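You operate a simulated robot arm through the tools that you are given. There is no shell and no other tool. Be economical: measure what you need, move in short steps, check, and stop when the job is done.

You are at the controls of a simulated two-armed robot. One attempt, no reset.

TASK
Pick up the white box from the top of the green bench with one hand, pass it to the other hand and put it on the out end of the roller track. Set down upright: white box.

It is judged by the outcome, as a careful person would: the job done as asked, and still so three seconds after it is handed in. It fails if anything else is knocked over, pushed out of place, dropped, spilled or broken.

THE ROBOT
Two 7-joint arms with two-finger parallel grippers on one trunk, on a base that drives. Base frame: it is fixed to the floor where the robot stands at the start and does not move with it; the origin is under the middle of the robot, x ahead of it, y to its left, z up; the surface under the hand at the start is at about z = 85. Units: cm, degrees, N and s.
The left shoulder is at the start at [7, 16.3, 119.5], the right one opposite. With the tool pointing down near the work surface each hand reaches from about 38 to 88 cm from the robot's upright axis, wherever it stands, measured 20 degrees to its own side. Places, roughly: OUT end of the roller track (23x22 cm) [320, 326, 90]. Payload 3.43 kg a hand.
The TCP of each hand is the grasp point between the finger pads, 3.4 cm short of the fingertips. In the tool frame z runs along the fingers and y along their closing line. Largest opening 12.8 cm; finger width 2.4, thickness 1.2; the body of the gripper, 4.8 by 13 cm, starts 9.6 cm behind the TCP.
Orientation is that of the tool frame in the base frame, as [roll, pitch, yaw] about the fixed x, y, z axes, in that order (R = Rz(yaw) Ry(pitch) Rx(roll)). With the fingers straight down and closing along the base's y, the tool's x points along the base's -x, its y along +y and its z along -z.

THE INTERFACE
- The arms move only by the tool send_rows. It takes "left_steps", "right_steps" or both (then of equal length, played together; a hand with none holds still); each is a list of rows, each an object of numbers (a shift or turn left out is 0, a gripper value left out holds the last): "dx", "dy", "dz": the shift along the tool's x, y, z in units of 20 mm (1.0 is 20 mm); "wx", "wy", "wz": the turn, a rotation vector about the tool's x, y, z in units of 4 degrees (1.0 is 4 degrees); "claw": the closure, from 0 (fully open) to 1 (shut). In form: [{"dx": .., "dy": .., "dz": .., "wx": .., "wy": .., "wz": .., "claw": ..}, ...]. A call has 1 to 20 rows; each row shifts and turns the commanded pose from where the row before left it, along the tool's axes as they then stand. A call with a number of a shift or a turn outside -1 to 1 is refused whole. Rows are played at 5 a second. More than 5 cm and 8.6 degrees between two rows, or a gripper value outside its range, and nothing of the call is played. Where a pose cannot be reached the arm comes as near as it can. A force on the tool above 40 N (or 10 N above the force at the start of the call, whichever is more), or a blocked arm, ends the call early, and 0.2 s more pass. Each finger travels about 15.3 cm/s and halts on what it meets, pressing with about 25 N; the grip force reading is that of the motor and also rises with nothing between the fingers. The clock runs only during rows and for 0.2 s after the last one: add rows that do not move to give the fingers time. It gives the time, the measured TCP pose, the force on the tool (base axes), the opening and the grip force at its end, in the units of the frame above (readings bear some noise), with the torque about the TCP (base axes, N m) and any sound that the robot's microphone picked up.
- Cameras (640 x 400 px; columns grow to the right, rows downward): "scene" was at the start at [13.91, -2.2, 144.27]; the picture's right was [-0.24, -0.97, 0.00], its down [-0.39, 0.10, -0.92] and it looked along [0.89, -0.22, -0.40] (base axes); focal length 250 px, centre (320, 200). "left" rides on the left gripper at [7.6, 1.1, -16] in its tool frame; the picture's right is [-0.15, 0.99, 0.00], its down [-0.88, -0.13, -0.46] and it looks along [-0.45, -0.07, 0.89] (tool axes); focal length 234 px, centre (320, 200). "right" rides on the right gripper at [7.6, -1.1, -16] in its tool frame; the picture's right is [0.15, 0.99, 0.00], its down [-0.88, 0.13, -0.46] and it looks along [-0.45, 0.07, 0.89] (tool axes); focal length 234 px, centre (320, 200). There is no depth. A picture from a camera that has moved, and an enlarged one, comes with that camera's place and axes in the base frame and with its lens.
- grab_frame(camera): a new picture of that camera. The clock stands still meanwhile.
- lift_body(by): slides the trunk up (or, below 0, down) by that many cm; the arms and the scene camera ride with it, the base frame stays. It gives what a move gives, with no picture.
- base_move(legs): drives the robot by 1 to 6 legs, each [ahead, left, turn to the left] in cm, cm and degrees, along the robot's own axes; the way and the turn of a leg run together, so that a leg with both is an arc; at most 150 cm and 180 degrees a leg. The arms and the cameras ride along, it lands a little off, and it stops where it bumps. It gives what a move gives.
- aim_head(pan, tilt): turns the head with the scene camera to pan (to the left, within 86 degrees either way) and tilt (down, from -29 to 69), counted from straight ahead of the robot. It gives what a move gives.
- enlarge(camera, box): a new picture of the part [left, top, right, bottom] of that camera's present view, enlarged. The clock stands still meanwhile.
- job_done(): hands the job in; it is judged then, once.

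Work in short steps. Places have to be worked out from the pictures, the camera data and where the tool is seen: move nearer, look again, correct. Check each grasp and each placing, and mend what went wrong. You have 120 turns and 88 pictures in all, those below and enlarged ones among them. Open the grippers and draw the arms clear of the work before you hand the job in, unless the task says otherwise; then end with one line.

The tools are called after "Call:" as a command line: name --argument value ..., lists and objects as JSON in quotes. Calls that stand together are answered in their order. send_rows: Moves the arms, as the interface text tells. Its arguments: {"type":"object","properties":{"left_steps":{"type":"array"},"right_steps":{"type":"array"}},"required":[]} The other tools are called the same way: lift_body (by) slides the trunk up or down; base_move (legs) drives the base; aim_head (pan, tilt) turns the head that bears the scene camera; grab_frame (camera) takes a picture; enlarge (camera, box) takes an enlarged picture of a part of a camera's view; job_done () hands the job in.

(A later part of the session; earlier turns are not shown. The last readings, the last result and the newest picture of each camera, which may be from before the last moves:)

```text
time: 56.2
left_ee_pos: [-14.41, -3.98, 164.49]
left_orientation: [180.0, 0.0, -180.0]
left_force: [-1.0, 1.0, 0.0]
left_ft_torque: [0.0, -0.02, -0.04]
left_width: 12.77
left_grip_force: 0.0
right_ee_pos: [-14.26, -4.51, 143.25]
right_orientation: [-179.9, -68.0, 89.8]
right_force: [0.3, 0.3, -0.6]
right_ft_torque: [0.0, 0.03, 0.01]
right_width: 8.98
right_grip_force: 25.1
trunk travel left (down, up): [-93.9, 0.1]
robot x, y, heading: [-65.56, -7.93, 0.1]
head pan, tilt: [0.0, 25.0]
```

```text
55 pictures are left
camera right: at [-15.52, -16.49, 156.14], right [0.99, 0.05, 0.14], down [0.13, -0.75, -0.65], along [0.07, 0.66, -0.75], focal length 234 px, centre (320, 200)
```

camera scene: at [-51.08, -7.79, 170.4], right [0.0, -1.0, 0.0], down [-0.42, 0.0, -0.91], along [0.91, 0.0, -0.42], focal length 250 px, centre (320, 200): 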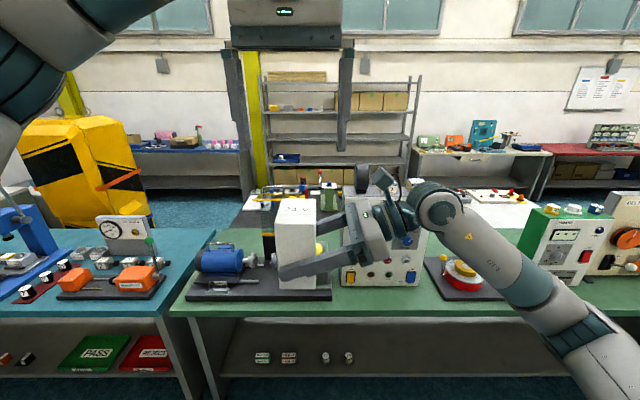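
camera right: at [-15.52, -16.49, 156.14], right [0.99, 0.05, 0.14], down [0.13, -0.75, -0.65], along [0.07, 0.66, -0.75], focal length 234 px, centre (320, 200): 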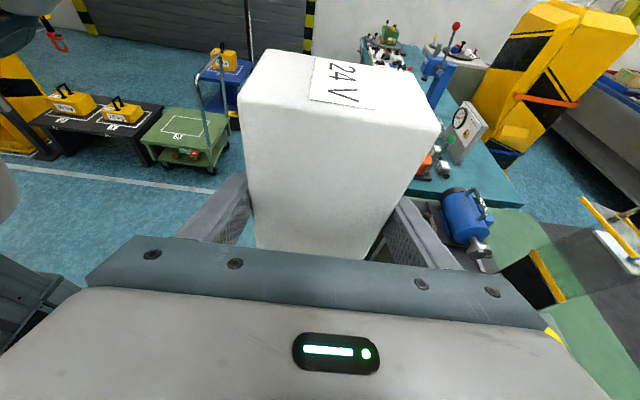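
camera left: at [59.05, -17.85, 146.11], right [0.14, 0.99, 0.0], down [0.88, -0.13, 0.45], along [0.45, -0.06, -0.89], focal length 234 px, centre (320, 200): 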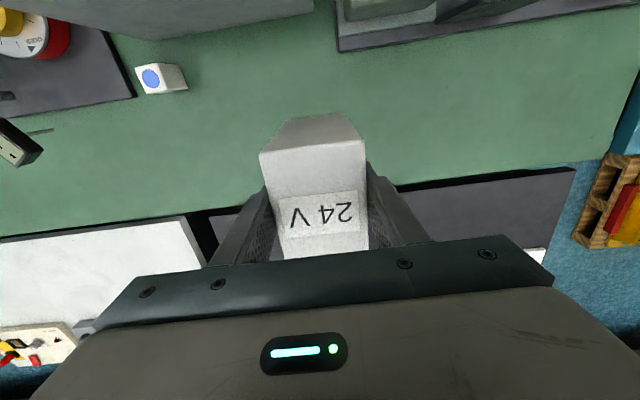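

The box is securely in the right hand and upright. Next I'll raise the left hand a little out of the way, turn 90° left and look down the aisle.

Call:
base_move --legs '[[0, 0, 90]]'

Call:
send_rows --left_steps '[{"dy": 1, "dz": 0.5}, {"dy": 1, "dz": 0.5}, {"dy": 1, "dz": 0.5}, {"dy": 1, "dz": 0.5}, {"dy": 1, "dz": 0.5}, {"dy": 1, "dz": 0.5}, {"dy": 1, "dz": 0.5}, {"dy": 1, "dz": 0.5}, {"dy": 1}, {"dy": 1}, {}]'

Call:
grab_frame --camera "scene"

```text
time: 60.5
left_ee_pos: [-69.93, 42.91, 164.39]
left_orientation: [-179.9, -0.1, -89.1]
left_force: [0.2, -0.9, -0.5]
left_ft_torque: [0.02, 0.01, 0.0]
left_width: 12.8
left_grip_force: 0.0
right_ee_pos: [-69.53, 43.03, 143.22]
right_orientation: [180.0, -68.0, -179.3]
right_force: [0.2, -0.3, -1.7]
right_ft_torque: [0.01, -0.04, 0.03]
right_width: 8.95
right_grip_force: 25.1
trunk travel left (down, up): [-93.9, 0.1]
robot x, y, heading: [-65.29, -8.27, 90.7]
head pan, tilt: [0.0, 25.0]
```

```text
time: 62.9
left_ee_pos: [-89.85, 42.76, 156.6]
left_orientation: [179.9, -0.1, -89.1]
left_force: [0.6, 0.0, 0.1]
left_ft_torque: [-0.02, -0.02, -0.01]
left_width: 12.83
left_grip_force: 0.0
right_ee_pos: [-69.38, 43.09, 143.15]
right_orientation: [-179.9, -68.0, -179.2]
right_force: [0.1, 0.4, -0.3]
right_ft_torque: [0.0, 0.03, 0.0]
right_width: 8.96
right_grip_force: 25.0
trunk travel left (down, up): [-93.9, 0.1]
robot x, y, heading: [-65.65, -8.05, 90.8]
head pan, tilt: [0.0, 25.0]
```

```text
54 pictures are left
camera scene: at [-65.57, 6.56, 170.4], right [1.0, 0.01, 0.0], down [0.01, -0.42, -0.91], along [-0.01, 0.91, -0.42], focal length 250 px, centre (320, 200)
```

scene: 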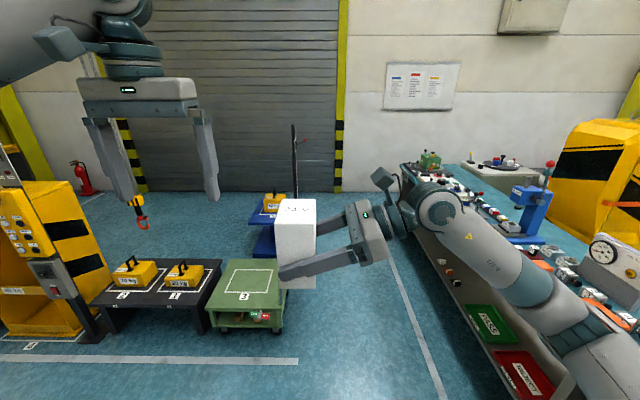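

The aisle ahead is clear between the carts (edge near x −83) and the teal bench (x≥23). I'll shift right to x≈−33, then advance 150.

Call:
base_move --legs '[[0, -33, 0], [150, 0, -0.5]]'

Call:
grab_frame --camera "scene"

Call:
aim_head --pan -60 --tilt 15

Call:
grab_frame --camera "scene"

```text
time: 72.0
left_ee_pos: [-56.29, 192.75, 156.51]
left_orientation: [180.0, 0.0, -90.2]
left_force: [0.2, -1.0, 0.0]
left_ft_torque: [0.0, 0.0, 0.01]
left_width: 12.81
left_grip_force: 0.0
right_ee_pos: [-35.89, 192.63, 143.17]
right_orientation: [179.9, -68.0, 179.7]
right_force: [-0.2, 0.0, 1.0]
right_ft_torque: [0.0, -0.04, -0.03]
right_width: 8.96
right_grip_force: 25.2
trunk travel left (down, up): [-93.9, 0.1]
robot x, y, heading: [-32.79, 141.82, 89.4]
head pan, tilt: [0.0, 25.0]
```

```text
53 pictures are left
camera scene: at [-32.83, 156.06, 170.41], right [1.0, -0.01, 0.0], down [0.0, -0.42, -0.91], along [0.01, 0.91, -0.42], focal length 250 px, centre (320, 200)
```

scene: 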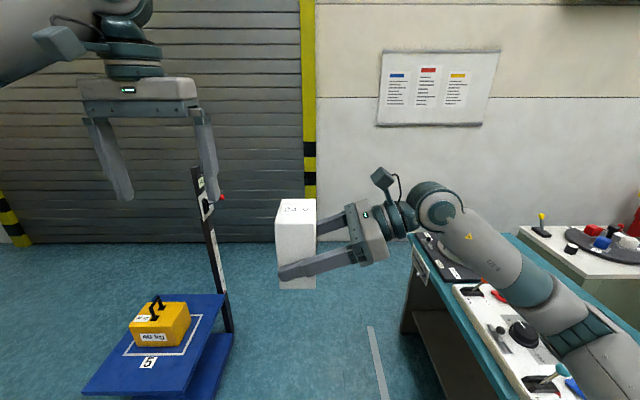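

```text
time: 73.3
left_ee_pos: [-56.34, 192.83, 156.58]
left_orientation: [-179.9, 0.0, -90.2]
left_force: [-0.4, 0.0, 0.5]
left_ft_torque: [0.04, -0.01, -0.04]
left_width: 12.83
left_grip_force: 0.1
right_ee_pos: [-35.82, 192.75, 143.32]
right_orientation: [-180.0, -68.0, 179.4]
right_force: [0.4, -0.6, 0.5]
right_ft_torque: [0.02, -0.04, 0.03]
right_width: 8.96
right_grip_force: 25.1
trunk travel left (down, up): [-93.9, 0.1]
robot x, y, heading: [-32.34, 141.67, 89.6]
head pan, tilt: [-60.0, 15.0]
```

```text
52 pictures are left
camera scene: at [-24.78, 151.53, 172.03], right [0.49, -0.87, 0.0], down [-0.23, -0.13, -0.97], along [0.84, 0.48, -0.26], focal length 250 px, centre (320, 200)
```

scene: 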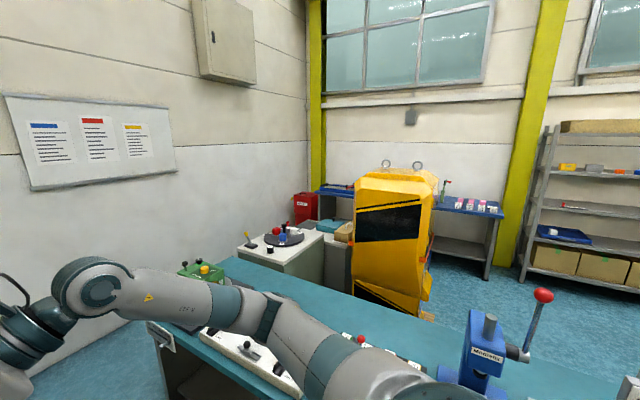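

The blue wall bench is visible, and the target projects to about (331,186). Zooming in there.

Call:
enlarge --camera "scene" --box '[230, 160, 390, 260]'

```text
4.00 times, centred on (310, 210) of scene
camera zoom: at [-24.78, 151.53, 172.03], right [0.49, -0.87, 0.0], down [-0.23, -0.13, -0.97], along [0.84, 0.48, -0.26], focal length 1002 px, centre (360, 160)
```

zoom: 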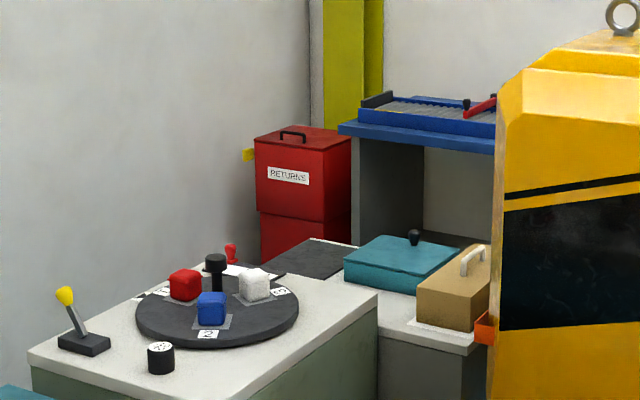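

The track (blue-railed) lies on the blue bench at the left end. The red RETURNS bin is beside it, and a free corridor at y≈300–430 leads there past the rotary table. I'll drive to y≈350 and turn right to face +x.

Call:
base_move --legs '[[104, 0, 0.5], [103, 0, 0], [0, 0, -90]]'

Call:
aim_head --pan -10 --tilt 20

Call:
grab_frame --camera "scene"

```text
time: 82.9
left_ee_pos: [-57.95, 389.71, 156.44]
left_orientation: [179.9, -0.2, -89.1]
left_force: [-0.8, -0.1, 0.1]
left_ft_torque: [-0.12, 0.02, 0.03]
left_width: 12.81
left_grip_force: 0.1
right_ee_pos: [-37.42, 389.4, 142.97]
right_orientation: [-179.0, -67.6, -179.3]
right_force: [-5.9, -12.7, 0.9]
right_ft_torque: [0.57, -0.27, 0.06]
right_width: 8.99
right_grip_force: 25.1
trunk travel left (down, up): [-93.9, 0.1]
robot x, y, heading: [-33.43, 338.95, 90.8]
head pan, tilt: [-60.0, 15.0]
stopped in leg 2: the force on the tool passed its limit at 73 N (the readings are from after the stop); the commanded pose is now the measured one
```

```text
time: 84.0
left_ee_pos: [-58.04, 389.49, 156.48]
left_orientation: [-180.0, -0.1, -89.1]
left_force: [-0.8, -0.4, 0.1]
left_ft_torque: [-0.01, 0.02, 0.0]
left_width: 12.8
left_grip_force: 0.1
right_ee_pos: [-37.51, 389.32, 143.15]
right_orientation: [-179.3, -67.7, -179.4]
right_force: [-0.7, 0.2, 0.2]
right_ft_torque: [-0.02, -0.03, -0.02]
right_width: 8.98
right_grip_force: 24.7
trunk travel left (down, up): [-93.9, 0.1]
robot x, y, heading: [-33.9, 339.13, 90.6]
head pan, tilt: [-10.0, 20.0]
```

```text
50 pictures are left
camera scene: at [-32.08, 353.35, 171.2], right [0.99, -0.16, 0.0], down [-0.06, -0.34, -0.94], along [0.15, 0.93, -0.34], focal length 250 px, centre (320, 200)
```

scene: 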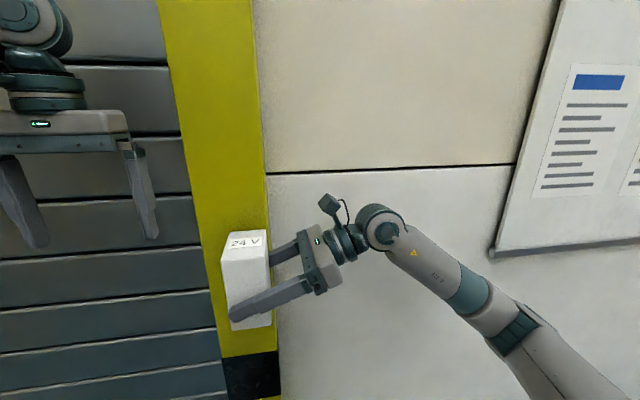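

The box touched the wall column, so the wall is nearer than I judged. I'll back off 45 cm and check the hold.

Call:
base_move --legs '[[-45, 0, 0]]'

Call:
grab_frame --camera "right"

Call:
grab_frame --camera "scene"

```text
time: 86.8
left_ee_pos: [-57.53, 344.9, 156.49]
left_orientation: [179.9, -0.1, -89.2]
left_force: [0.4, 0.0, -0.2]
left_ft_torque: [-0.01, -0.04, 0.04]
left_width: 12.79
left_grip_force: 0.1
right_ee_pos: [-36.82, 344.63, 142.95]
right_orientation: [-179.1, -67.7, -179.6]
right_force: [0.1, -0.8, 0.0]
right_ft_torque: [-0.03, -0.02, 0.0]
right_width: 8.99
right_grip_force: 24.7
trunk travel left (down, up): [-93.9, 0.1]
robot x, y, heading: [-33.12, 293.84, 90.9]
head pan, tilt: [-10.0, 20.0]
```

```text
49 pictures are left
camera right: at [-25.1, 343.83, 156.03], right [-0.08, 0.99, 0.13], down [0.75, 0.14, -0.64], along [-0.65, 0.05, -0.76], focal length 234 px, centre (320, 200)
```

right: 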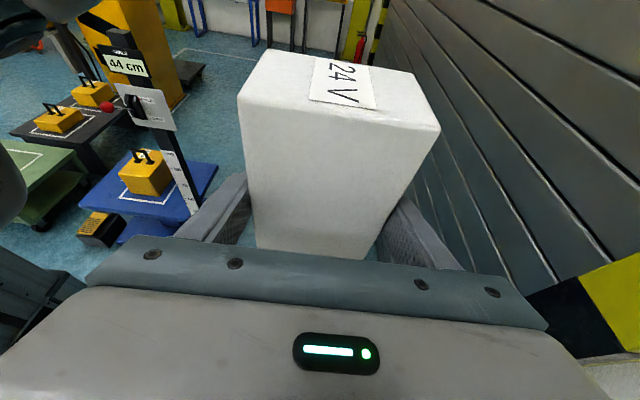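

```text
48 pictures are left
camera scene: at [-31.61, 308.69, 171.18], right [0.99, -0.16, 0.0], down [-0.06, -0.34, -0.94], along [0.15, 0.93, -0.34], focal length 250 px, centre (320, 200)
```

scene: 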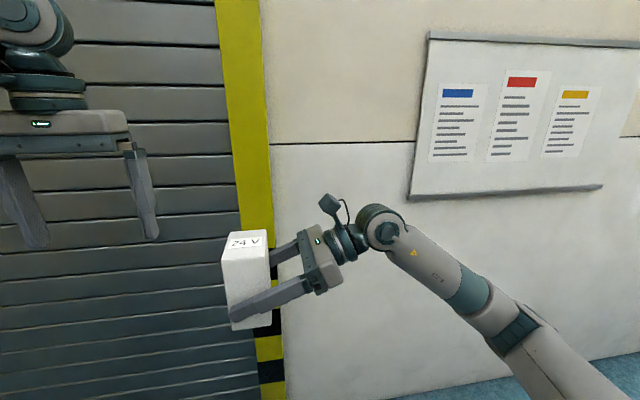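

The box's position in the hand is unchanged. I'll turn right here and look along the corridor.

Call:
base_move --legs '[[0, 0, -90]]'

Call:
aim_head --pan 0 --tilt 25

Call:
grab_frame --camera "scene"

Call:
aim_head --pan 45 --tilt 15

Call:
grab_frame --camera "scene"

```text
time: 91.0
left_ee_pos: [17.47, 319.0, 156.52]
left_orientation: [-180.0, -0.2, -178.8]
left_force: [0.8, 0.2, -0.3]
left_ft_torque: [0.03, 0.03, 0.04]
left_width: 12.79
left_grip_force: 0.1
right_ee_pos: [17.39, 298.58, 143.19]
right_orientation: [-179.3, -67.7, 90.9]
right_force: [-1.0, -0.5, -0.6]
right_ft_torque: [0.0, 0.02, -0.01]
right_width: 8.98
right_grip_force: 25.0
trunk travel left (down, up): [-93.9, 0.1]
robot x, y, heading: [-32.93, 294.45, 1.1]
head pan, tilt: [-10.0, 20.0]
```

```text
time: 91.7
left_ee_pos: [17.46, 318.84, 156.5]
left_orientation: [180.0, -0.2, -178.7]
left_force: [-0.4, 0.2, -0.2]
left_ft_torque: [0.0, -0.01, 0.0]
left_width: 12.81
left_grip_force: 0.1
right_ee_pos: [17.4, 298.28, 143.07]
right_orientation: [-179.3, -67.8, 91.0]
right_force: [2.2, -0.6, -0.1]
right_ft_torque: [-0.01, 0.03, -0.01]
right_width: 8.98
right_grip_force: 25.2
trunk travel left (down, up): [-93.9, 0.1]
robot x, y, heading: [-32.92, 294.1, 1.1]
head pan, tilt: [0.0, 25.0]
```

```text
47 pictures are left
camera scene: at [-18.77, 294.41, 170.4], right [0.02, -1.0, 0.0], down [-0.42, -0.01, -0.91], along [0.91, 0.01, -0.42], focal length 250 px, centre (320, 200)
```

scene: 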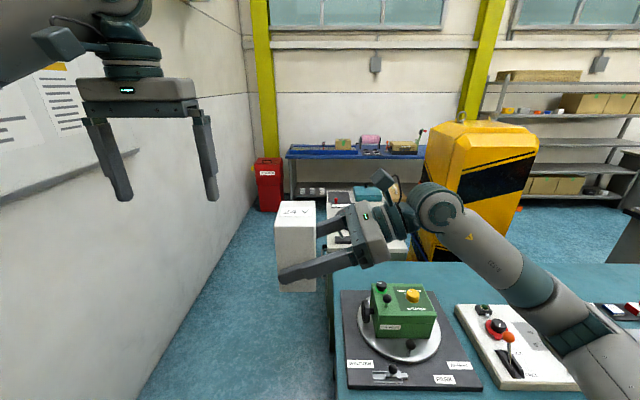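

```text
time: 92.8
left_ee_pos: [17.43, 318.94, 156.51]
left_orientation: [-180.0, -0.1, -178.8]
left_force: [-0.1, 0.3, 0.3]
left_ft_torque: [-0.01, -0.01, -0.01]
left_width: 12.8
left_grip_force: 0.0
right_ee_pos: [17.44, 298.43, 143.15]
right_orientation: [-179.3, -67.7, 91.0]
right_force: [-0.3, 0.4, 0.0]
right_ft_torque: [0.0, -0.01, 0.04]
right_width: 8.98
right_grip_force: 24.8
trunk travel left (down, up): [-93.9, 0.1]
robot x, y, heading: [-33.08, 294.04, 1.0]
head pan, tilt: [45.0, 15.0]
```

```text
46 pictures are left
camera scene: at [-21.48, 300.98, 172.02], right [0.72, -0.7, 0.0], down [-0.18, -0.19, -0.97], along [0.67, 0.69, -0.26], focal length 250 px, centre (320, 200)
```

scene: 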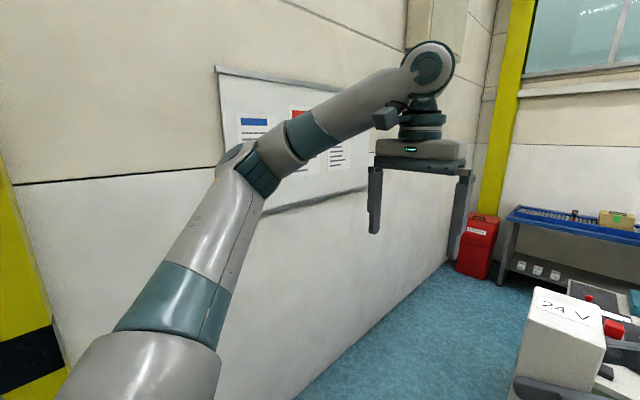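

The corridor runs y≈290–404 and the track bench front is at x≈286. I'll extend the left arm forward to pull its elbow in from the wall, then strafe to y≈337 and drive ahead.

Call:
send_rows --left_steps '[{"dx": -0.9, "dy": -0.2}, {"dx": -0.9, "dy": -0.2}, {"dx": -0.9, "dy": -0.2}, {"dx": -0.9, "dy": -0.2}, {"dx": -0.9, "dy": -0.2}, {"dx": -0.9}, {"dx": -0.9}, {}]'

Call:
base_move --legs '[[0, 43, -1.2], [90, 0, 0]]'

Call:
grab_frame --camera "scene"

Call:
aim_head --pan 0 --tilt 25

Call:
grab_frame --camera "scene"

```text
time: 94.6
left_ee_pos: [30.22, 317.26, 156.45]
left_orientation: [180.0, -0.1, -178.8]
left_force: [-0.6, -0.1, -0.2]
left_ft_torque: [0.02, 0.02, 0.0]
left_width: 12.79
left_grip_force: 0.1
right_ee_pos: [17.37, 298.48, 143.09]
right_orientation: [-179.2, -67.7, 91.0]
right_force: [0.0, -0.2, 0.2]
right_ft_torque: [0.01, -0.02, 0.01]
right_width: 8.98
right_grip_force: 24.7
trunk travel left (down, up): [-93.9, 0.1]
robot x, y, heading: [-33.03, 294.05, 1.0]
head pan, tilt: [45.0, 15.0]
```

```text
time: 101.6
left_ee_pos: [120.0, 359.31, 156.6]
left_orientation: [180.0, -0.1, -179.7]
left_force: [-0.5, 0.1, -0.2]
left_ft_torque: [-0.03, 0.04, -0.01]
left_width: 12.83
left_grip_force: 0.0
right_ee_pos: [107.03, 340.66, 143.19]
right_orientation: [-179.4, -67.7, 90.1]
right_force: [-0.4, 0.8, 0.2]
right_ft_torque: [-0.01, -0.03, 0.0]
right_width: 8.96
right_grip_force: 25.3
trunk travel left (down, up): [-93.9, 0.1]
robot x, y, heading: [56.89, 337.41, 0.1]
head pan, tilt: [45.0, 15.0]
```

```text
45 pictures are left
camera scene: at [68.18, 343.91, 172.04], right [0.71, -0.71, 0.0], down [-0.18, -0.18, -0.97], along [0.68, 0.68, -0.26], focal length 250 px, centre (320, 200)
```

scene: 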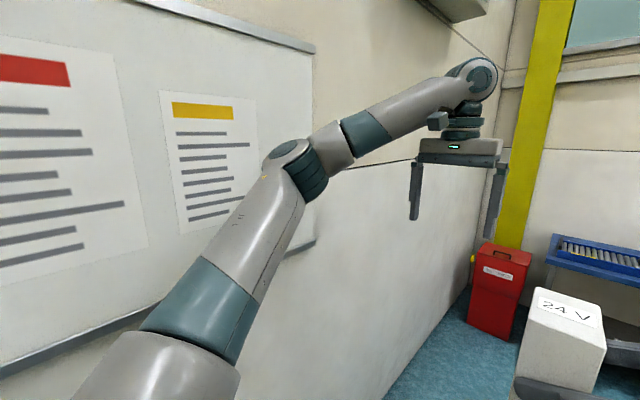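

```text
time: 102.7
left_ee_pos: [120.05, 359.35, 156.51]
left_orientation: [-179.9, -0.1, -179.7]
left_force: [0.0, -0.2, -0.3]
left_ft_torque: [0.04, 0.02, -0.01]
left_width: 12.81
left_grip_force: 0.0
right_ee_pos: [107.23, 340.76, 143.11]
right_orientation: [-179.2, -67.7, 90.1]
right_force: [0.2, -0.4, 0.2]
right_ft_torque: [0.01, 0.02, -0.01]
right_width: 9.02
right_grip_force: 25.9
trunk travel left (down, up): [-93.9, 0.1]
robot x, y, heading: [56.95, 337.17, -0.0]
head pan, tilt: [0.0, 25.0]
```

```text
44 pictures are left
camera scene: at [70.92, 337.32, 170.41], right [0.0, -1.0, 0.0], down [-0.42, 0.0, -0.91], along [0.91, 0.0, -0.42], focal length 250 px, centre (320, 200)
```

scene: 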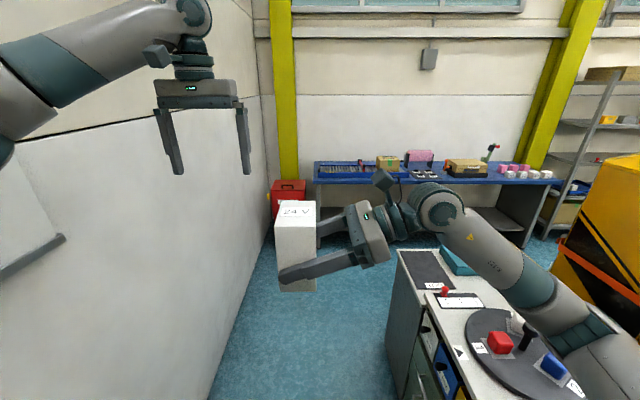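

The corridor is clear. Another 85 cm ahead, then look at the track.

Call:
base_move --legs '[[85, 0, 0]]'

Call:
grab_frame --camera "scene"

Call:
enlarge --camera "scene" --box '[300, 120, 460, 220]'

```text
time: 107.2
left_ee_pos: [204.89, 360.13, 156.52]
left_orientation: [180.0, 0.0, -179.4]
left_force: [-0.6, -0.1, -0.2]
left_ft_torque: [0.01, -0.01, 0.01]
left_width: 12.79
left_grip_force: 0.0
right_ee_pos: [192.09, 341.36, 143.08]
right_orientation: [-179.5, -67.7, 90.7]
right_force: [0.0, -0.1, -0.2]
right_ft_torque: [0.0, 0.0, -0.02]
right_width: 8.98
right_grip_force: 25.3
trunk travel left (down, up): [-93.9, 0.1]
robot x, y, heading: [141.78, 337.79, 0.3]
head pan, tilt: [0.0, 25.0]
```

```text
43 pictures are left
camera scene: at [155.78, 337.77, 170.42], right [0.01, -1.0, 0.0], down [-0.42, 0.0, -0.91], along [0.91, 0.01, -0.42], focal length 250 px, centre (320, 200)
```

scene: 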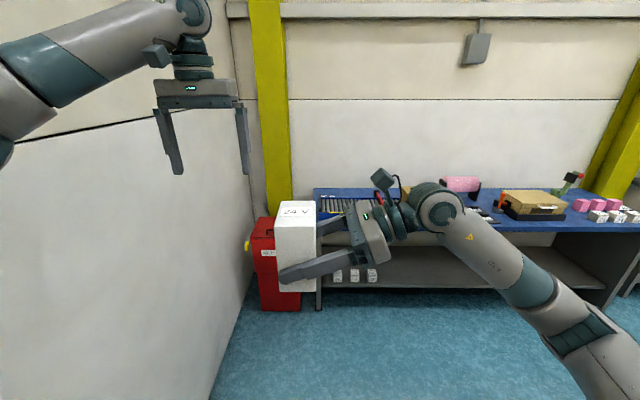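

```text
4.00 times, centred on (380, 170) of scene
camera zoom: at [155.78, 337.77, 170.42], right [0.01, -1.0, 0.0], down [-0.42, 0.0, -0.91], along [0.91, 0.01, -0.42], focal length 1002 px, centre (80, 320)
```

zoom: 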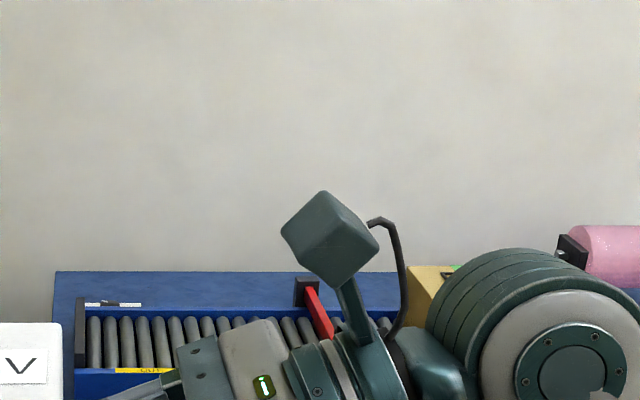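

The OUT end is y≈315–337, with a red gate arm to its right near y≈299. I'll place with the fingers pointing ahead (+x) so the hand stays clear of the gate. First I'll extend the right hand, raise the left, then swing the right hand round the vertical.

Call:
send_rows --left_steps '[{"dz": -1}, {"dz": -1}, {"dz": -1}, {"dz": -1}, {}, {}, {}, {}, {}, {}, {}, {}]' --right_steps '[{"dy": 1}, {"dy": 1}, {"dy": 1}, {"dy": 1}, {"dy": 1}, {"dy": 1}, {"dy": 1}, {"dy": 1}, {"dy": 1}, {"dy": 1}, {"dy": 1}, {}]'

Call:
send_rows --right_steps '[{"wx": -0.926, "wz": 0.378}, {"wx": -0.926, "wz": 0.378}, {"wx": -0.926, "wz": 0.378}, {"wx": -0.926, "wz": 0.378}, {"wx": -0.926, "wz": 0.378}, {"wx": -0.926, "wz": 0.378}, {"wx": -0.926, "wz": 0.378}, {"wx": -0.926, "wz": 0.378}, {"wx": -0.926, "wz": 0.378}, {"wx": -0.926, "wz": 0.378}, {"wx": -0.926, "wz": 0.378}, {}]'

Call:
grab_frame --camera "scene"

```text
time: 109.8
left_ee_pos: [204.96, 360.17, 164.51]
left_orientation: [180.0, -0.1, -179.4]
left_force: [-0.2, 0.7, -0.3]
left_ft_torque: [0.02, 0.02, -0.02]
left_width: 12.78
left_grip_force: 0.0
right_ee_pos: [214.11, 341.88, 143.01]
right_orientation: [-179.3, -67.7, 90.5]
right_force: [-0.8, 1.2, 0.4]
right_ft_torque: [0.02, 0.01, 0.02]
right_width: 8.97
right_grip_force: 25.4
trunk travel left (down, up): [-93.9, 0.1]
robot x, y, heading: [141.81, 337.9, 0.5]
head pan, tilt: [0.0, 25.0]
```

```text
time: 112.4
left_ee_pos: [204.94, 360.07, 164.57]
left_orientation: [180.0, -0.1, -179.4]
left_force: [0.4, 0.6, 0.2]
left_ft_torque: [0.04, -0.04, 0.02]
left_width: 12.82
left_grip_force: 0.0
right_ee_pos: [214.14, 341.73, 142.99]
right_orientation: [-179.6, -67.6, 46.7]
right_force: [0.5, 0.4, -0.1]
right_ft_torque: [-0.04, -0.01, 0.02]
right_width: 8.98
right_grip_force: 24.7
trunk travel left (down, up): [-93.9, 0.1]
robot x, y, heading: [141.8, 337.42, 0.3]
head pan, tilt: [0.0, 25.0]
```

```text
41 pictures are left
camera scene: at [155.96, 337.77, 170.4], right [0.01, -1.0, 0.0], down [-0.42, 0.0, -0.91], along [0.91, 0.01, -0.42], focal length 250 px, centre (320, 200)
```

scene: 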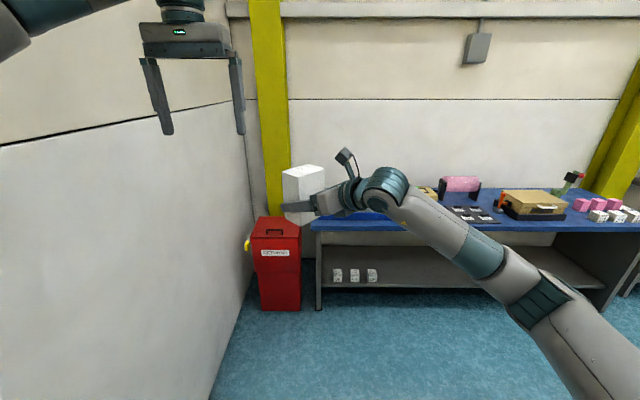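

Good. I'll finish the rotation so the fingers point ahead.

Call:
send_rows --right_steps '[{"wx": -0.926, "wz": 0.378}, {"wx": -0.926, "wz": 0.378}, {"wx": -0.926, "wz": 0.378}, {"wx": -0.926, "wz": 0.378}, {"wx": -0.926, "wz": 0.378}, {"wx": -0.926, "wz": 0.378}, {"wx": -0.926, "wz": 0.378}, {"wx": -0.926, "wz": 0.378}, {"wx": -0.926, "wz": 0.378}, {"wx": -0.926, "wz": 0.378}, {"wx": -0.926, "wz": 0.378}, {"wx": -0.6, "wz": 0.25}, {}]'

Call:
grab_frame --camera "scene"

Call:
grab_frame --camera "right"

```text
time: 115.2
left_ee_pos: [204.9, 360.06, 164.54]
left_orientation: [-180.0, -0.1, -179.4]
left_force: [0.5, -0.1, -0.8]
left_ft_torque: [0.01, -0.02, -0.01]
left_width: 12.77
left_grip_force: 0.1
right_ee_pos: [214.17, 341.78, 142.95]
right_orientation: [179.9, -67.5, 0.6]
right_force: [-0.1, 0.3, -0.5]
right_ft_torque: [0.0, -0.03, -0.02]
right_width: 8.99
right_grip_force: 25.4
trunk travel left (down, up): [-93.9, 0.1]
robot x, y, heading: [141.45, 337.8, 0.3]
head pan, tilt: [0.0, 25.0]
```

```text
40 pictures are left
camera scene: at [155.95, 337.73, 170.4], right [0.01, -1.0, 0.0], down [-0.42, 0.0, -0.91], along [0.91, 0.01, -0.42], focal length 250 px, centre (320, 200)
```

scene: 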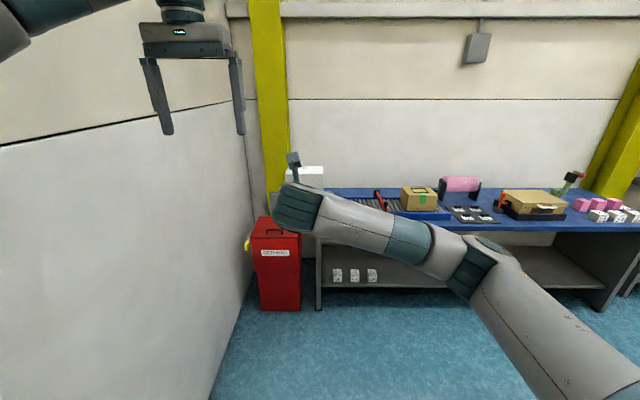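

```text
39 pictures are left
camera right: at [202.26, 342.74, 156.02], right [0.06, -0.99, 0.14], down [-0.76, -0.14, -0.64], along [0.65, -0.06, -0.76], focal length 234 px, centre (320, 200)
```

right: 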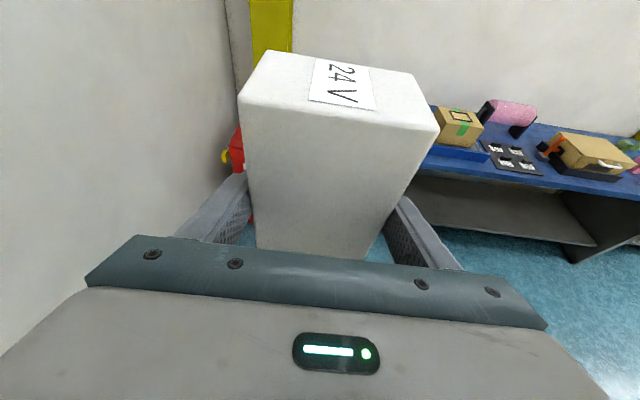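

The box is upright. I'll drive 80 cm ahead so the box is over the front of the track bench at a safe height, then look down at the track.

Call:
base_move --legs '[[60, 0, -0.3]]'

Call:
aim_head --pan 0 --tilt 35

Call:
grab_frame --camera "scene"

Call:
grab_frame --camera "left"

```text
time: 118.6
left_ee_pos: [264.79, 360.42, 164.6]
left_orientation: [-180.0, 0.0, -179.5]
left_force: [-0.1, 0.7, 0.4]
left_ft_torque: [-0.01, -0.02, -0.01]
left_width: 12.8
left_grip_force: 0.0
right_ee_pos: [274.03, 342.13, 143.11]
right_orientation: [179.8, -67.6, 0.6]
right_force: [-1.6, 0.9, 0.3]
right_ft_torque: [0.01, 0.03, -0.01]
right_width: 8.98
right_grip_force: 24.7
trunk travel left (down, up): [-93.9, 0.1]
robot x, y, heading: [201.39, 337.97, 0.3]
head pan, tilt: [0.0, 25.0]
```

```text
time: 119.3
left_ee_pos: [265.15, 360.4, 164.61]
left_orientation: [179.9, 0.0, -179.6]
left_force: [0.3, 0.0, 0.3]
left_ft_torque: [-0.02, 0.0, -0.01]
left_width: 12.79
left_grip_force: 0.0
right_ee_pos: [274.25, 342.04, 143.03]
right_orientation: [179.7, -67.5, 0.7]
right_force: [0.3, -0.3, 0.6]
right_ft_torque: [-0.01, 0.03, 0.02]
right_width: 8.99
right_grip_force: 25.2
trunk travel left (down, up): [-93.9, 0.1]
robot x, y, heading: [201.63, 337.75, 0.5]
head pan, tilt: [0.0, 35.0]
```

```text
38 pictures are left
camera scene: at [215.53, 338.12, 168.83], right [0.01, -1.0, 0.0], down [-0.57, 0.0, -0.82], along [0.82, 0.0, -0.57], focal length 250 px, centre (320, 200)
```

scene: 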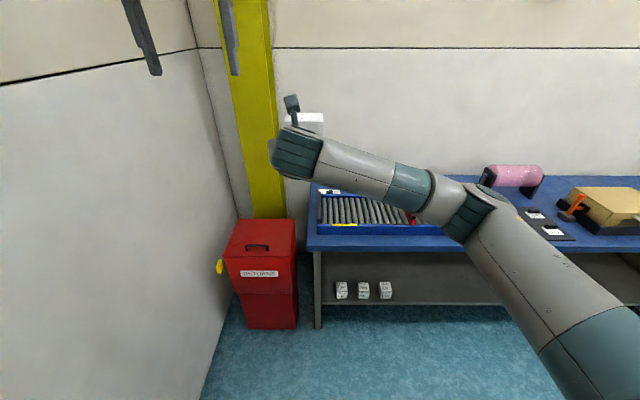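

```text
37 pictures are left
camera left: at [257.43, 361.51, 180.56], right [0.14, 0.99, 0.0], down [0.88, -0.12, 0.45], along [0.45, -0.06, -0.89], focal length 234 px, centre (320, 200)
```

left: 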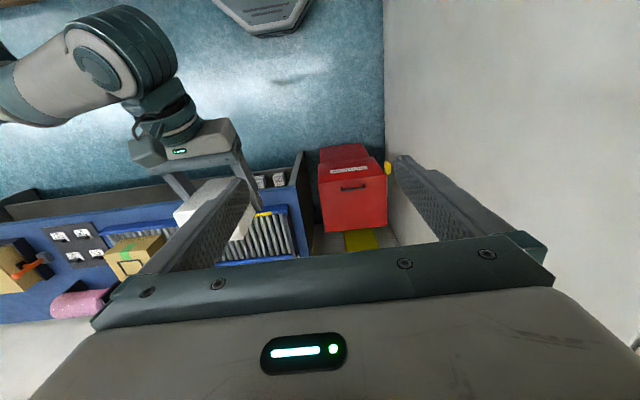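

The robot's base front is about 31 cm ahead of its axis, so I can advance safely to x≈245. Zooming in on the track.

Call:
enlarge --camera "scene" --box '[290, 160, 450, 260]'

```text
4.00 times, centred on (370, 210) of scene
camera zoom: at [215.53, 338.12, 168.83], right [0.01, -1.0, 0.0], down [-0.57, 0.0, -0.82], along [0.82, 0.0, -0.57], focal length 1002 px, centre (120, 160)
```

zoom: 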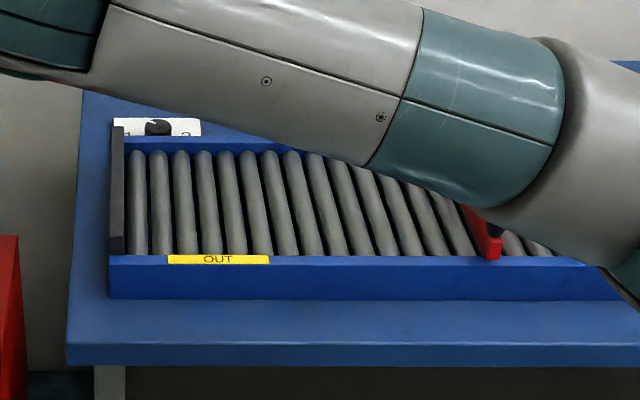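

OUT label centre is at y≈326.5, rollers run x≈308–329, rail top is z≈92, and the gate is at y≈294. I'll move 32 cm ahead, lower the trunk by 16, then bring the hand over the spot.

Call:
base_move --legs '[[32, 0, -0.4]]'

Call:
lift_body --by -16

```text
time: 121.4
left_ee_pos: [296.77, 360.15, 164.73]
left_orientation: [-180.0, 0.1, -179.8]
left_force: [-0.6, 0.2, 0.3]
left_ft_torque: [0.0, -0.04, 0.0]
left_width: 12.81
left_grip_force: 0.1
right_ee_pos: [305.87, 341.74, 143.12]
right_orientation: [179.7, -67.8, 0.3]
right_force: [0.4, 0.5, -0.2]
right_ft_torque: [0.0, 0.0, 0.05]
right_width: 8.99
right_grip_force: 25.4
trunk travel left (down, up): [-93.9, 0.1]
robot x, y, heading: [233.76, 338.13, -0.1]
head pan, tilt: [0.0, 35.0]
```

```text
time: 123.3
left_ee_pos: [297.01, 360.11, 148.54]
left_orientation: [-180.0, 0.0, -179.8]
left_force: [-0.5, 0.2, 0.3]
left_ft_torque: [-0.01, 0.0, -0.01]
left_width: 12.81
left_grip_force: 0.1
right_ee_pos: [306.0, 341.83, 126.99]
right_orientation: [179.8, -67.5, 0.3]
right_force: [-0.9, -0.4, 0.1]
right_ft_torque: [0.02, -0.02, 0.03]
right_width: 8.99
right_grip_force: 24.3
trunk travel left (down, up): [-77.9, 16.1]
robot x, y, heading: [233.72, 338.29, 0.2]
head pan, tilt: [0.0, 35.0]
```

Now over the OUT spot: to about [318.6, 326.5, 110].

Call:
send_rows --right_steps '[{"dy": 0.765, "dz": 0.908, "dx": -0.545}, {"dy": 0.765, "dz": 0.908, "dx": -0.545}, {"dy": 0.765, "dz": 0.908, "dx": -0.545}, {"dy": 0.765, "dz": 0.908, "dx": -0.545}, {"dy": 0.765, "dz": 0.908, "dx": -0.545}, {"dy": 0.765, "dz": 0.908, "dx": -0.545}, {"dy": 0.765, "dz": 0.908, "dx": -0.545}, {"dy": 0.765, "dz": 0.908, "dx": -0.545}, {"dy": 0.765, "dz": 0.908, "dx": -0.545}, {"dy": 0.765, "dz": 0.908, "dx": -0.545}, {}]'

Call:
grab_frame --camera "scene"

Call:
grab_frame --camera "left"

Call:
grab_frame --camera "right"

```text
time: 125.7
left_ee_pos: [297.1, 360.1, 148.61]
left_orientation: [-179.9, 0.0, -179.8]
left_force: [0.9, -0.3, 0.1]
left_ft_torque: [-0.02, 0.02, 0.0]
left_width: 12.83
left_grip_force: 0.2
right_ee_pos: [318.61, 326.48, 109.95]
right_orientation: [179.8, -67.4, 0.3]
right_force: [-0.1, -0.1, 0.1]
right_ft_torque: [0.01, 0.03, 0.03]
right_width: 8.96
right_grip_force: 25.4
trunk travel left (down, up): [-77.9, 16.1]
robot x, y, heading: [233.51, 337.76, 0.2]
head pan, tilt: [0.0, 35.0]
```

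```text
35 pictures are left
camera scene: at [247.41, 338.11, 152.82], right [0.0, -1.0, 0.0], down [-0.57, 0.0, -0.82], along [0.82, 0.0, -0.57], focal length 250 px, centre (320, 200)
```

scene: 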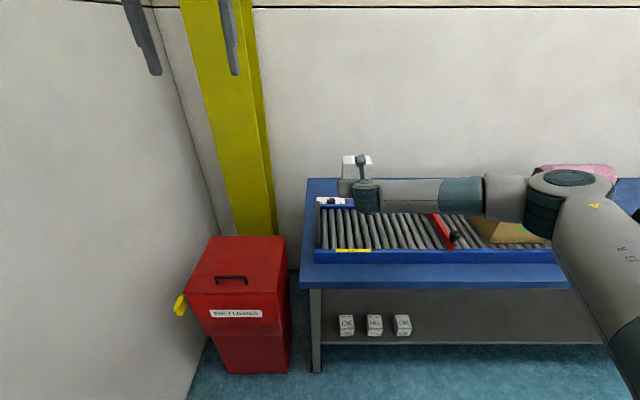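

```text
34 pictures are left
camera left: at [289.43, 361.28, 164.57], right [0.14, 0.99, 0.0], down [0.88, -0.13, 0.46], along [0.45, -0.07, -0.89], focal length 234 px, centre (320, 200)
```

left: 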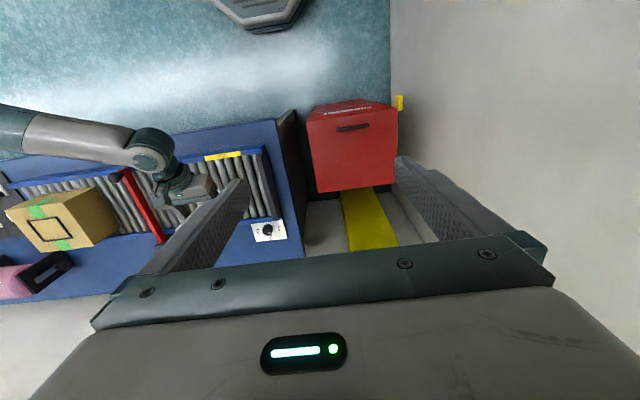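

```text
33 pictures are left
camera right: at [306.81, 327.43, 122.95], right [0.06, -0.99, 0.14], down [-0.76, -0.13, -0.64], along [0.65, -0.07, -0.76], focal length 234 px, centre (320, 200)
```

right: 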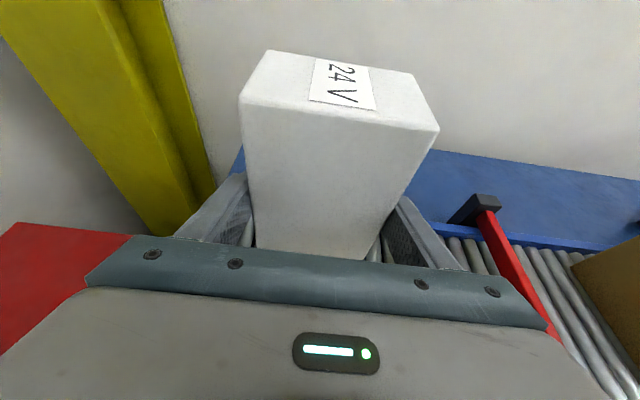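

The forearm stays in front of the rail, clear of the gate and the carton. I'll lower 10 cm and check.

Call:
send_rows --right_steps '[{"dx": -0.92, "dz": 0.38}, {"dx": -0.92, "dz": 0.38}, {"dx": -0.92, "dz": 0.38}, {"dx": -0.92, "dz": 0.38}, {"dx": -0.92, "dz": 0.38}, {}]'

Call:
enlarge --camera "scene" --box '[290, 140, 450, 240]'

Call:
enlarge --camera "left" --box '[90, 120, 310, 257]'

```text
time: 127.1
left_ee_pos: [297.08, 360.05, 148.46]
left_orientation: [-179.9, -0.1, -179.7]
left_force: [0.3, 0.5, 0.3]
left_ft_torque: [0.02, 0.02, 0.01]
left_width: 12.77
left_grip_force: 0.0
right_ee_pos: [318.65, 326.27, 103.01]
right_orientation: [179.4, -67.2, 0.5]
right_force: [-1.2, -0.3, -0.1]
right_ft_torque: [0.03, 0.04, -0.04]
right_width: 8.99
right_grip_force: 25.1
right hand out of reach, approached as far as the arm can: row 4, 5
trunk travel left (down, up): [-77.9, 16.1]
robot x, y, heading: [233.73, 338.11, 0.1]
head pan, tilt: [0.0, 35.0]
```

```text
4.00 times, centred on (370, 190) of scene
camera zoom: at [247.44, 338.17, 152.82], right [0.0, -1.0, 0.0], down [-0.57, 0.0, -0.82], along [0.82, 0.0, -0.57], focal length 1002 px, centre (120, 240)
```

zoom: 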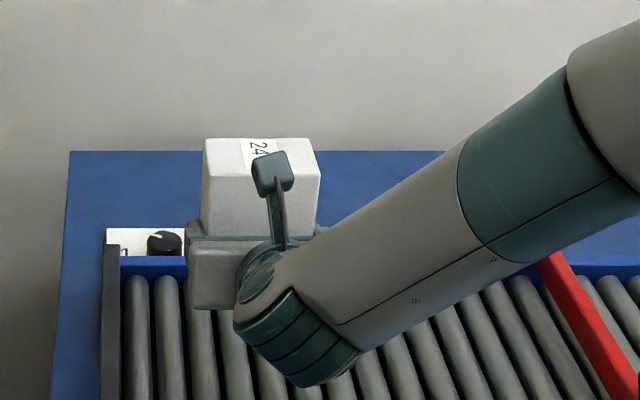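

```text
2.91 times, centred on (200, 188) of left
camera zoom: at [289.45, 361.35, 164.55], right [0.14, 0.99, 0.0], down [0.88, -0.13, 0.45], along [0.45, -0.07, -0.89], focal length 681 px, centre (669, 234)
```

zoom: 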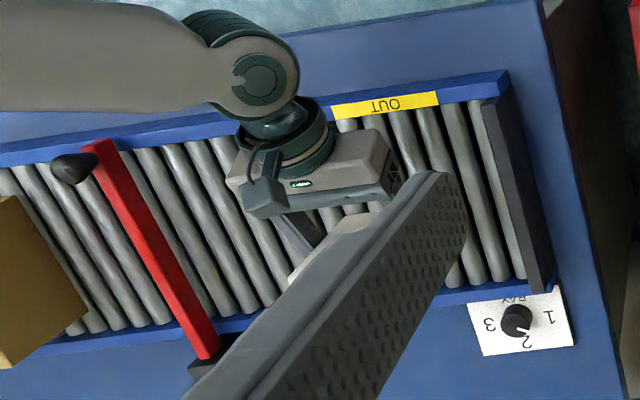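

The arm is at its limit at z 103. I'll raise it 4 cm to get a clean pose, lower the trunk, and then finish with the arm so contact is felt.

Call:
send_rows --right_steps '[{"dx": 0.92, "dz": -0.38}, {"dx": 0.92, "dz": -0.38}, {}]'

Call:
lift_body --by -6

```text
time: 127.9
left_ee_pos: [297.04, 360.29, 148.49]
left_orientation: [-179.9, -0.1, -179.8]
left_force: [-0.7, -0.3, -0.5]
left_ft_torque: [-0.05, 0.01, 0.01]
left_width: 12.8
left_grip_force: 0.1
right_ee_pos: [318.77, 326.43, 107.07]
right_orientation: [179.6, -67.5, 0.6]
right_force: [0.3, 0.4, 0.1]
right_ft_torque: [0.03, 0.02, -0.02]
right_width: 8.99
right_grip_force: 25.2
trunk travel left (down, up): [-77.9, 16.1]
robot x, y, heading: [233.64, 338.05, 0.2]
head pan, tilt: [0.0, 35.0]
```

```text
time: 128.9
left_ee_pos: [296.99, 359.98, 142.55]
left_orientation: [180.0, 0.1, -179.8]
left_force: [-0.3, -0.1, 0.7]
left_ft_torque: [-0.03, 0.01, -0.02]
left_width: 12.79
left_grip_force: 0.2
right_ee_pos: [318.72, 326.29, 101.12]
right_orientation: [179.7, -67.6, 0.3]
right_force: [-0.2, 0.3, 0.3]
right_ft_torque: [-0.02, 0.02, -0.02]
right_width: 8.98
right_grip_force: 24.8
trunk travel left (down, up): [-71.9, 22.1]
robot x, y, heading: [233.8, 337.8, 0.0]
head pan, tilt: [0.0, 35.0]
```

Call:
lift_body --by -2.5

Call:
send_rows --right_steps '[{"dx": -0.23, "dz": 0.095}, {"dx": -0.23, "dz": 0.095}, {}]'

Call:
grab_frame --camera "right"

```text
time: 129.6
left_ee_pos: [297.03, 360.08, 140.03]
left_orientation: [-180.0, 0.0, -179.8]
left_force: [-0.2, -1.0, -0.6]
left_ft_torque: [-0.02, -0.02, 0.0]
left_width: 12.78
left_grip_force: 0.0
right_ee_pos: [318.67, 326.43, 98.49]
right_orientation: [179.7, -67.5, 0.4]
right_force: [-0.7, -0.4, 0.0]
right_ft_torque: [0.01, 0.04, 0.03]
right_width: 8.97
right_grip_force: 24.9
trunk travel left (down, up): [-69.4, 24.6]
robot x, y, heading: [233.6, 337.83, 0.1]
head pan, tilt: [0.0, 35.0]
```

```text
time: 130.4
left_ee_pos: [297.01, 360.01, 139.96]
left_orientation: [179.9, -0.2, -179.8]
left_force: [0.0, 0.6, -0.4]
left_ft_torque: [0.05, 0.02, -0.01]
left_width: 12.81
left_grip_force: 0.0
right_ee_pos: [318.74, 326.33, 97.55]
right_orientation: [179.8, -67.4, 0.3]
right_force: [0.3, 0.6, 0.0]
right_ft_torque: [0.02, 0.02, 0.03]
right_width: 8.98
right_grip_force: 25.1
trunk travel left (down, up): [-69.4, 24.6]
robot x, y, heading: [233.66, 338.01, 0.2]
head pan, tilt: [0.0, 35.0]
```

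```text
30 pictures are left
camera right: at [306.75, 327.35, 110.59], right [0.06, -0.99, 0.14], down [-0.76, -0.13, -0.64], along [0.65, -0.07, -0.76], focal length 234 px, centre (320, 200)
```

right: 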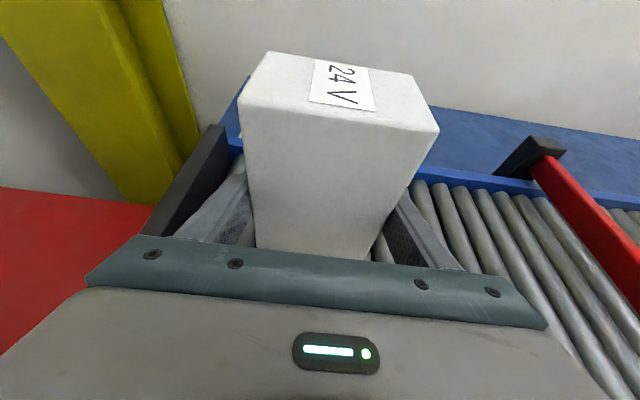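

No contact yet at z 97.5. Lowering in 3 mm steps.

Call:
send_rows --right_steps '[{"dx": -0.14, "dz": 0.057}, {"dx": -0.14, "dz": 0.057}, {"dx": -0.14, "dz": 0.057}, {}]'

```text
time: 131.4
left_ee_pos: [297.01, 359.98, 140.02]
left_orientation: [179.8, -0.2, -179.8]
left_force: [0.4, -0.5, -0.5]
left_ft_torque: [0.0, -0.01, 0.03]
left_width: 12.81
left_grip_force: 0.1
right_ee_pos: [318.6, 326.29, 96.6]
right_orientation: [179.7, -67.5, 0.3]
right_force: [-0.3, 0.4, 0.6]
right_ft_torque: [-0.01, 0.03, 0.02]
right_width: 8.97
right_grip_force: 25.0
trunk travel left (down, up): [-69.4, 24.6]
robot x, y, heading: [233.31, 338.06, -0.0]
head pan, tilt: [0.0, 35.0]
```

Call:
send_rows --right_steps '[{"dx": -0.14, "dz": 0.057}, {"dx": -0.14, "dz": 0.057}, {}]'

Call:
enlarge --camera "scene" --box '[290, 140, 450, 240]'

```text
time: 132.2
left_ee_pos: [297.07, 359.88, 140.07]
left_orientation: [180.0, -0.2, -179.8]
left_force: [-0.2, 0.6, 0.2]
left_ft_torque: [0.04, -0.02, -0.03]
left_width: 12.81
left_grip_force: 0.1
right_ee_pos: [318.64, 326.36, 96.02]
right_orientation: [179.8, -67.4, 0.3]
right_force: [0.0, 0.5, -0.7]
right_ft_torque: [0.01, 0.01, 0.01]
right_width: 8.99
right_grip_force: 24.4
trunk travel left (down, up): [-69.4, 24.6]
robot x, y, heading: [233.42, 337.9, -0.1]
head pan, tilt: [0.0, 35.0]
```

```text
4.00 times, centred on (370, 190) of scene
camera zoom: at [247.43, 338.07, 144.32], right [0.0, -1.0, 0.0], down [-0.57, 0.0, -0.82], along [0.82, 0.0, -0.57], focal length 1002 px, centre (120, 240)
```

zoom: 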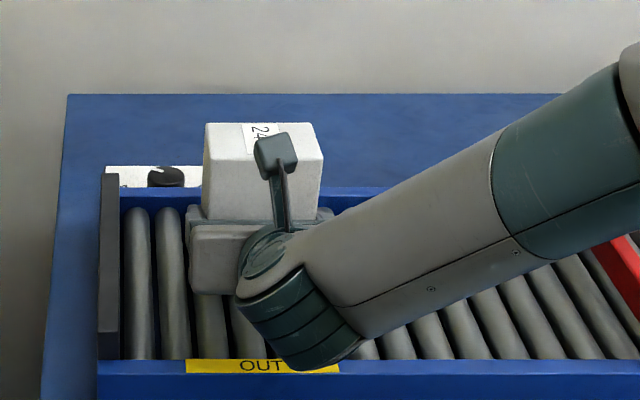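

Still no contact force. Continuing down in 3 mm steps.

Call:
send_rows --right_steps '[{"dx": -0.14, "dz": 0.057}, {}]'

Call:
send_rows --right_steps '[{"dx": -0.14, "dz": 0.057}, {}]'

```text
time: 132.8
left_ee_pos: [297.03, 360.04, 140.03]
left_orientation: [-179.9, -0.2, -179.8]
left_force: [-0.3, -0.2, 0.2]
left_ft_torque: [0.02, -0.05, 0.01]
left_width: 12.79
left_grip_force: 0.1
right_ee_pos: [318.55, 326.31, 95.58]
right_orientation: [179.8, -67.5, 0.4]
right_force: [0.0, 0.3, -0.1]
right_ft_torque: [0.0, 0.01, 0.02]
right_width: 9.0
right_grip_force: 24.7
trunk travel left (down, up): [-69.4, 24.6]
robot x, y, heading: [233.37, 337.89, -0.1]
head pan, tilt: [0.0, 35.0]
```

```text
time: 133.4
left_ee_pos: [297.0, 360.0, 140.09]
left_orientation: [-179.9, -0.1, -179.8]
left_force: [0.8, 0.1, 0.1]
left_ft_torque: [-0.02, 0.03, 0.0]
left_width: 12.77
left_grip_force: 0.1
right_ee_pos: [318.67, 326.21, 95.38]
right_orientation: [179.8, -67.5, 0.3]
right_force: [0.5, -0.9, -0.5]
right_ft_torque: [0.04, 0.02, 0.04]
right_width: 8.95
right_grip_force: 24.8
trunk travel left (down, up): [-69.4, 24.6]
robot x, y, heading: [233.73, 338.08, 0.2]
head pan, tilt: [0.0, 35.0]
```

Call:
send_rows --right_steps '[{"dx": -0.14, "dz": 0.057}, {}]'

Call:
send_rows --right_steps '[{"dx": -0.14, "dz": 0.057}, {}]'

Call:
enlarge --camera "left" --box '[90, 120, 310, 257]'

```text
time: 134.0
left_ee_pos: [297.01, 360.05, 140.08]
left_orientation: [180.0, -0.1, -179.9]
left_force: [1.5, 0.1, 0.8]
left_ft_torque: [0.04, 0.0, 0.01]
left_width: 12.8
left_grip_force: 0.1
right_ee_pos: [318.66, 326.23, 95.08]
right_orientation: [179.7, -67.5, 0.3]
right_force: [-0.5, -0.8, 0.8]
right_ft_torque: [0.0, 0.0, 0.01]
right_width: 8.98
right_grip_force: 24.7
trunk travel left (down, up): [-69.4, 24.6]
robot x, y, heading: [233.61, 337.99, 0.0]
head pan, tilt: [0.0, 35.0]
```

```text
time: 134.6
left_ee_pos: [297.08, 360.01, 139.94]
left_orientation: [180.0, -0.2, -179.8]
left_force: [-0.3, 0.2, 0.3]
left_ft_torque: [0.0, -0.01, -0.03]
left_width: 12.83
left_grip_force: 0.1
right_ee_pos: [318.64, 326.29, 94.77]
right_orientation: [179.6, -67.3, 0.5]
right_force: [0.2, -0.4, -0.8]
right_ft_torque: [-0.01, 0.0, -0.01]
right_width: 8.97
right_grip_force: 25.5
trunk travel left (down, up): [-69.4, 24.6]
robot x, y, heading: [233.42, 338.0, 0.0]
head pan, tilt: [0.0, 35.0]
```

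```text
2.91 times, centred on (200, 188) of left
camera zoom: at [289.44, 361.25, 156.07], right [0.14, 0.99, 0.0], down [0.88, -0.13, 0.45], along [0.45, -0.07, -0.89], focal length 681 px, centre (669, 234)
```

zoom: 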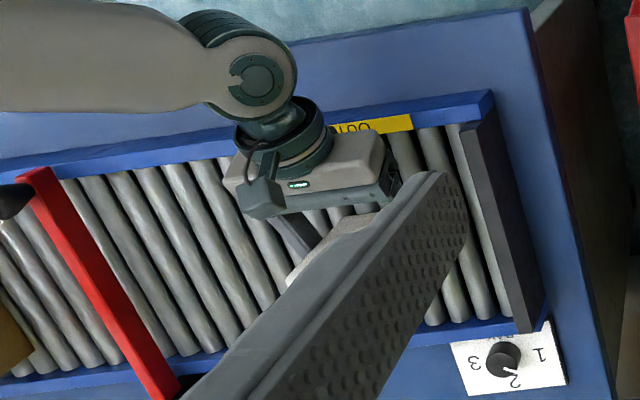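

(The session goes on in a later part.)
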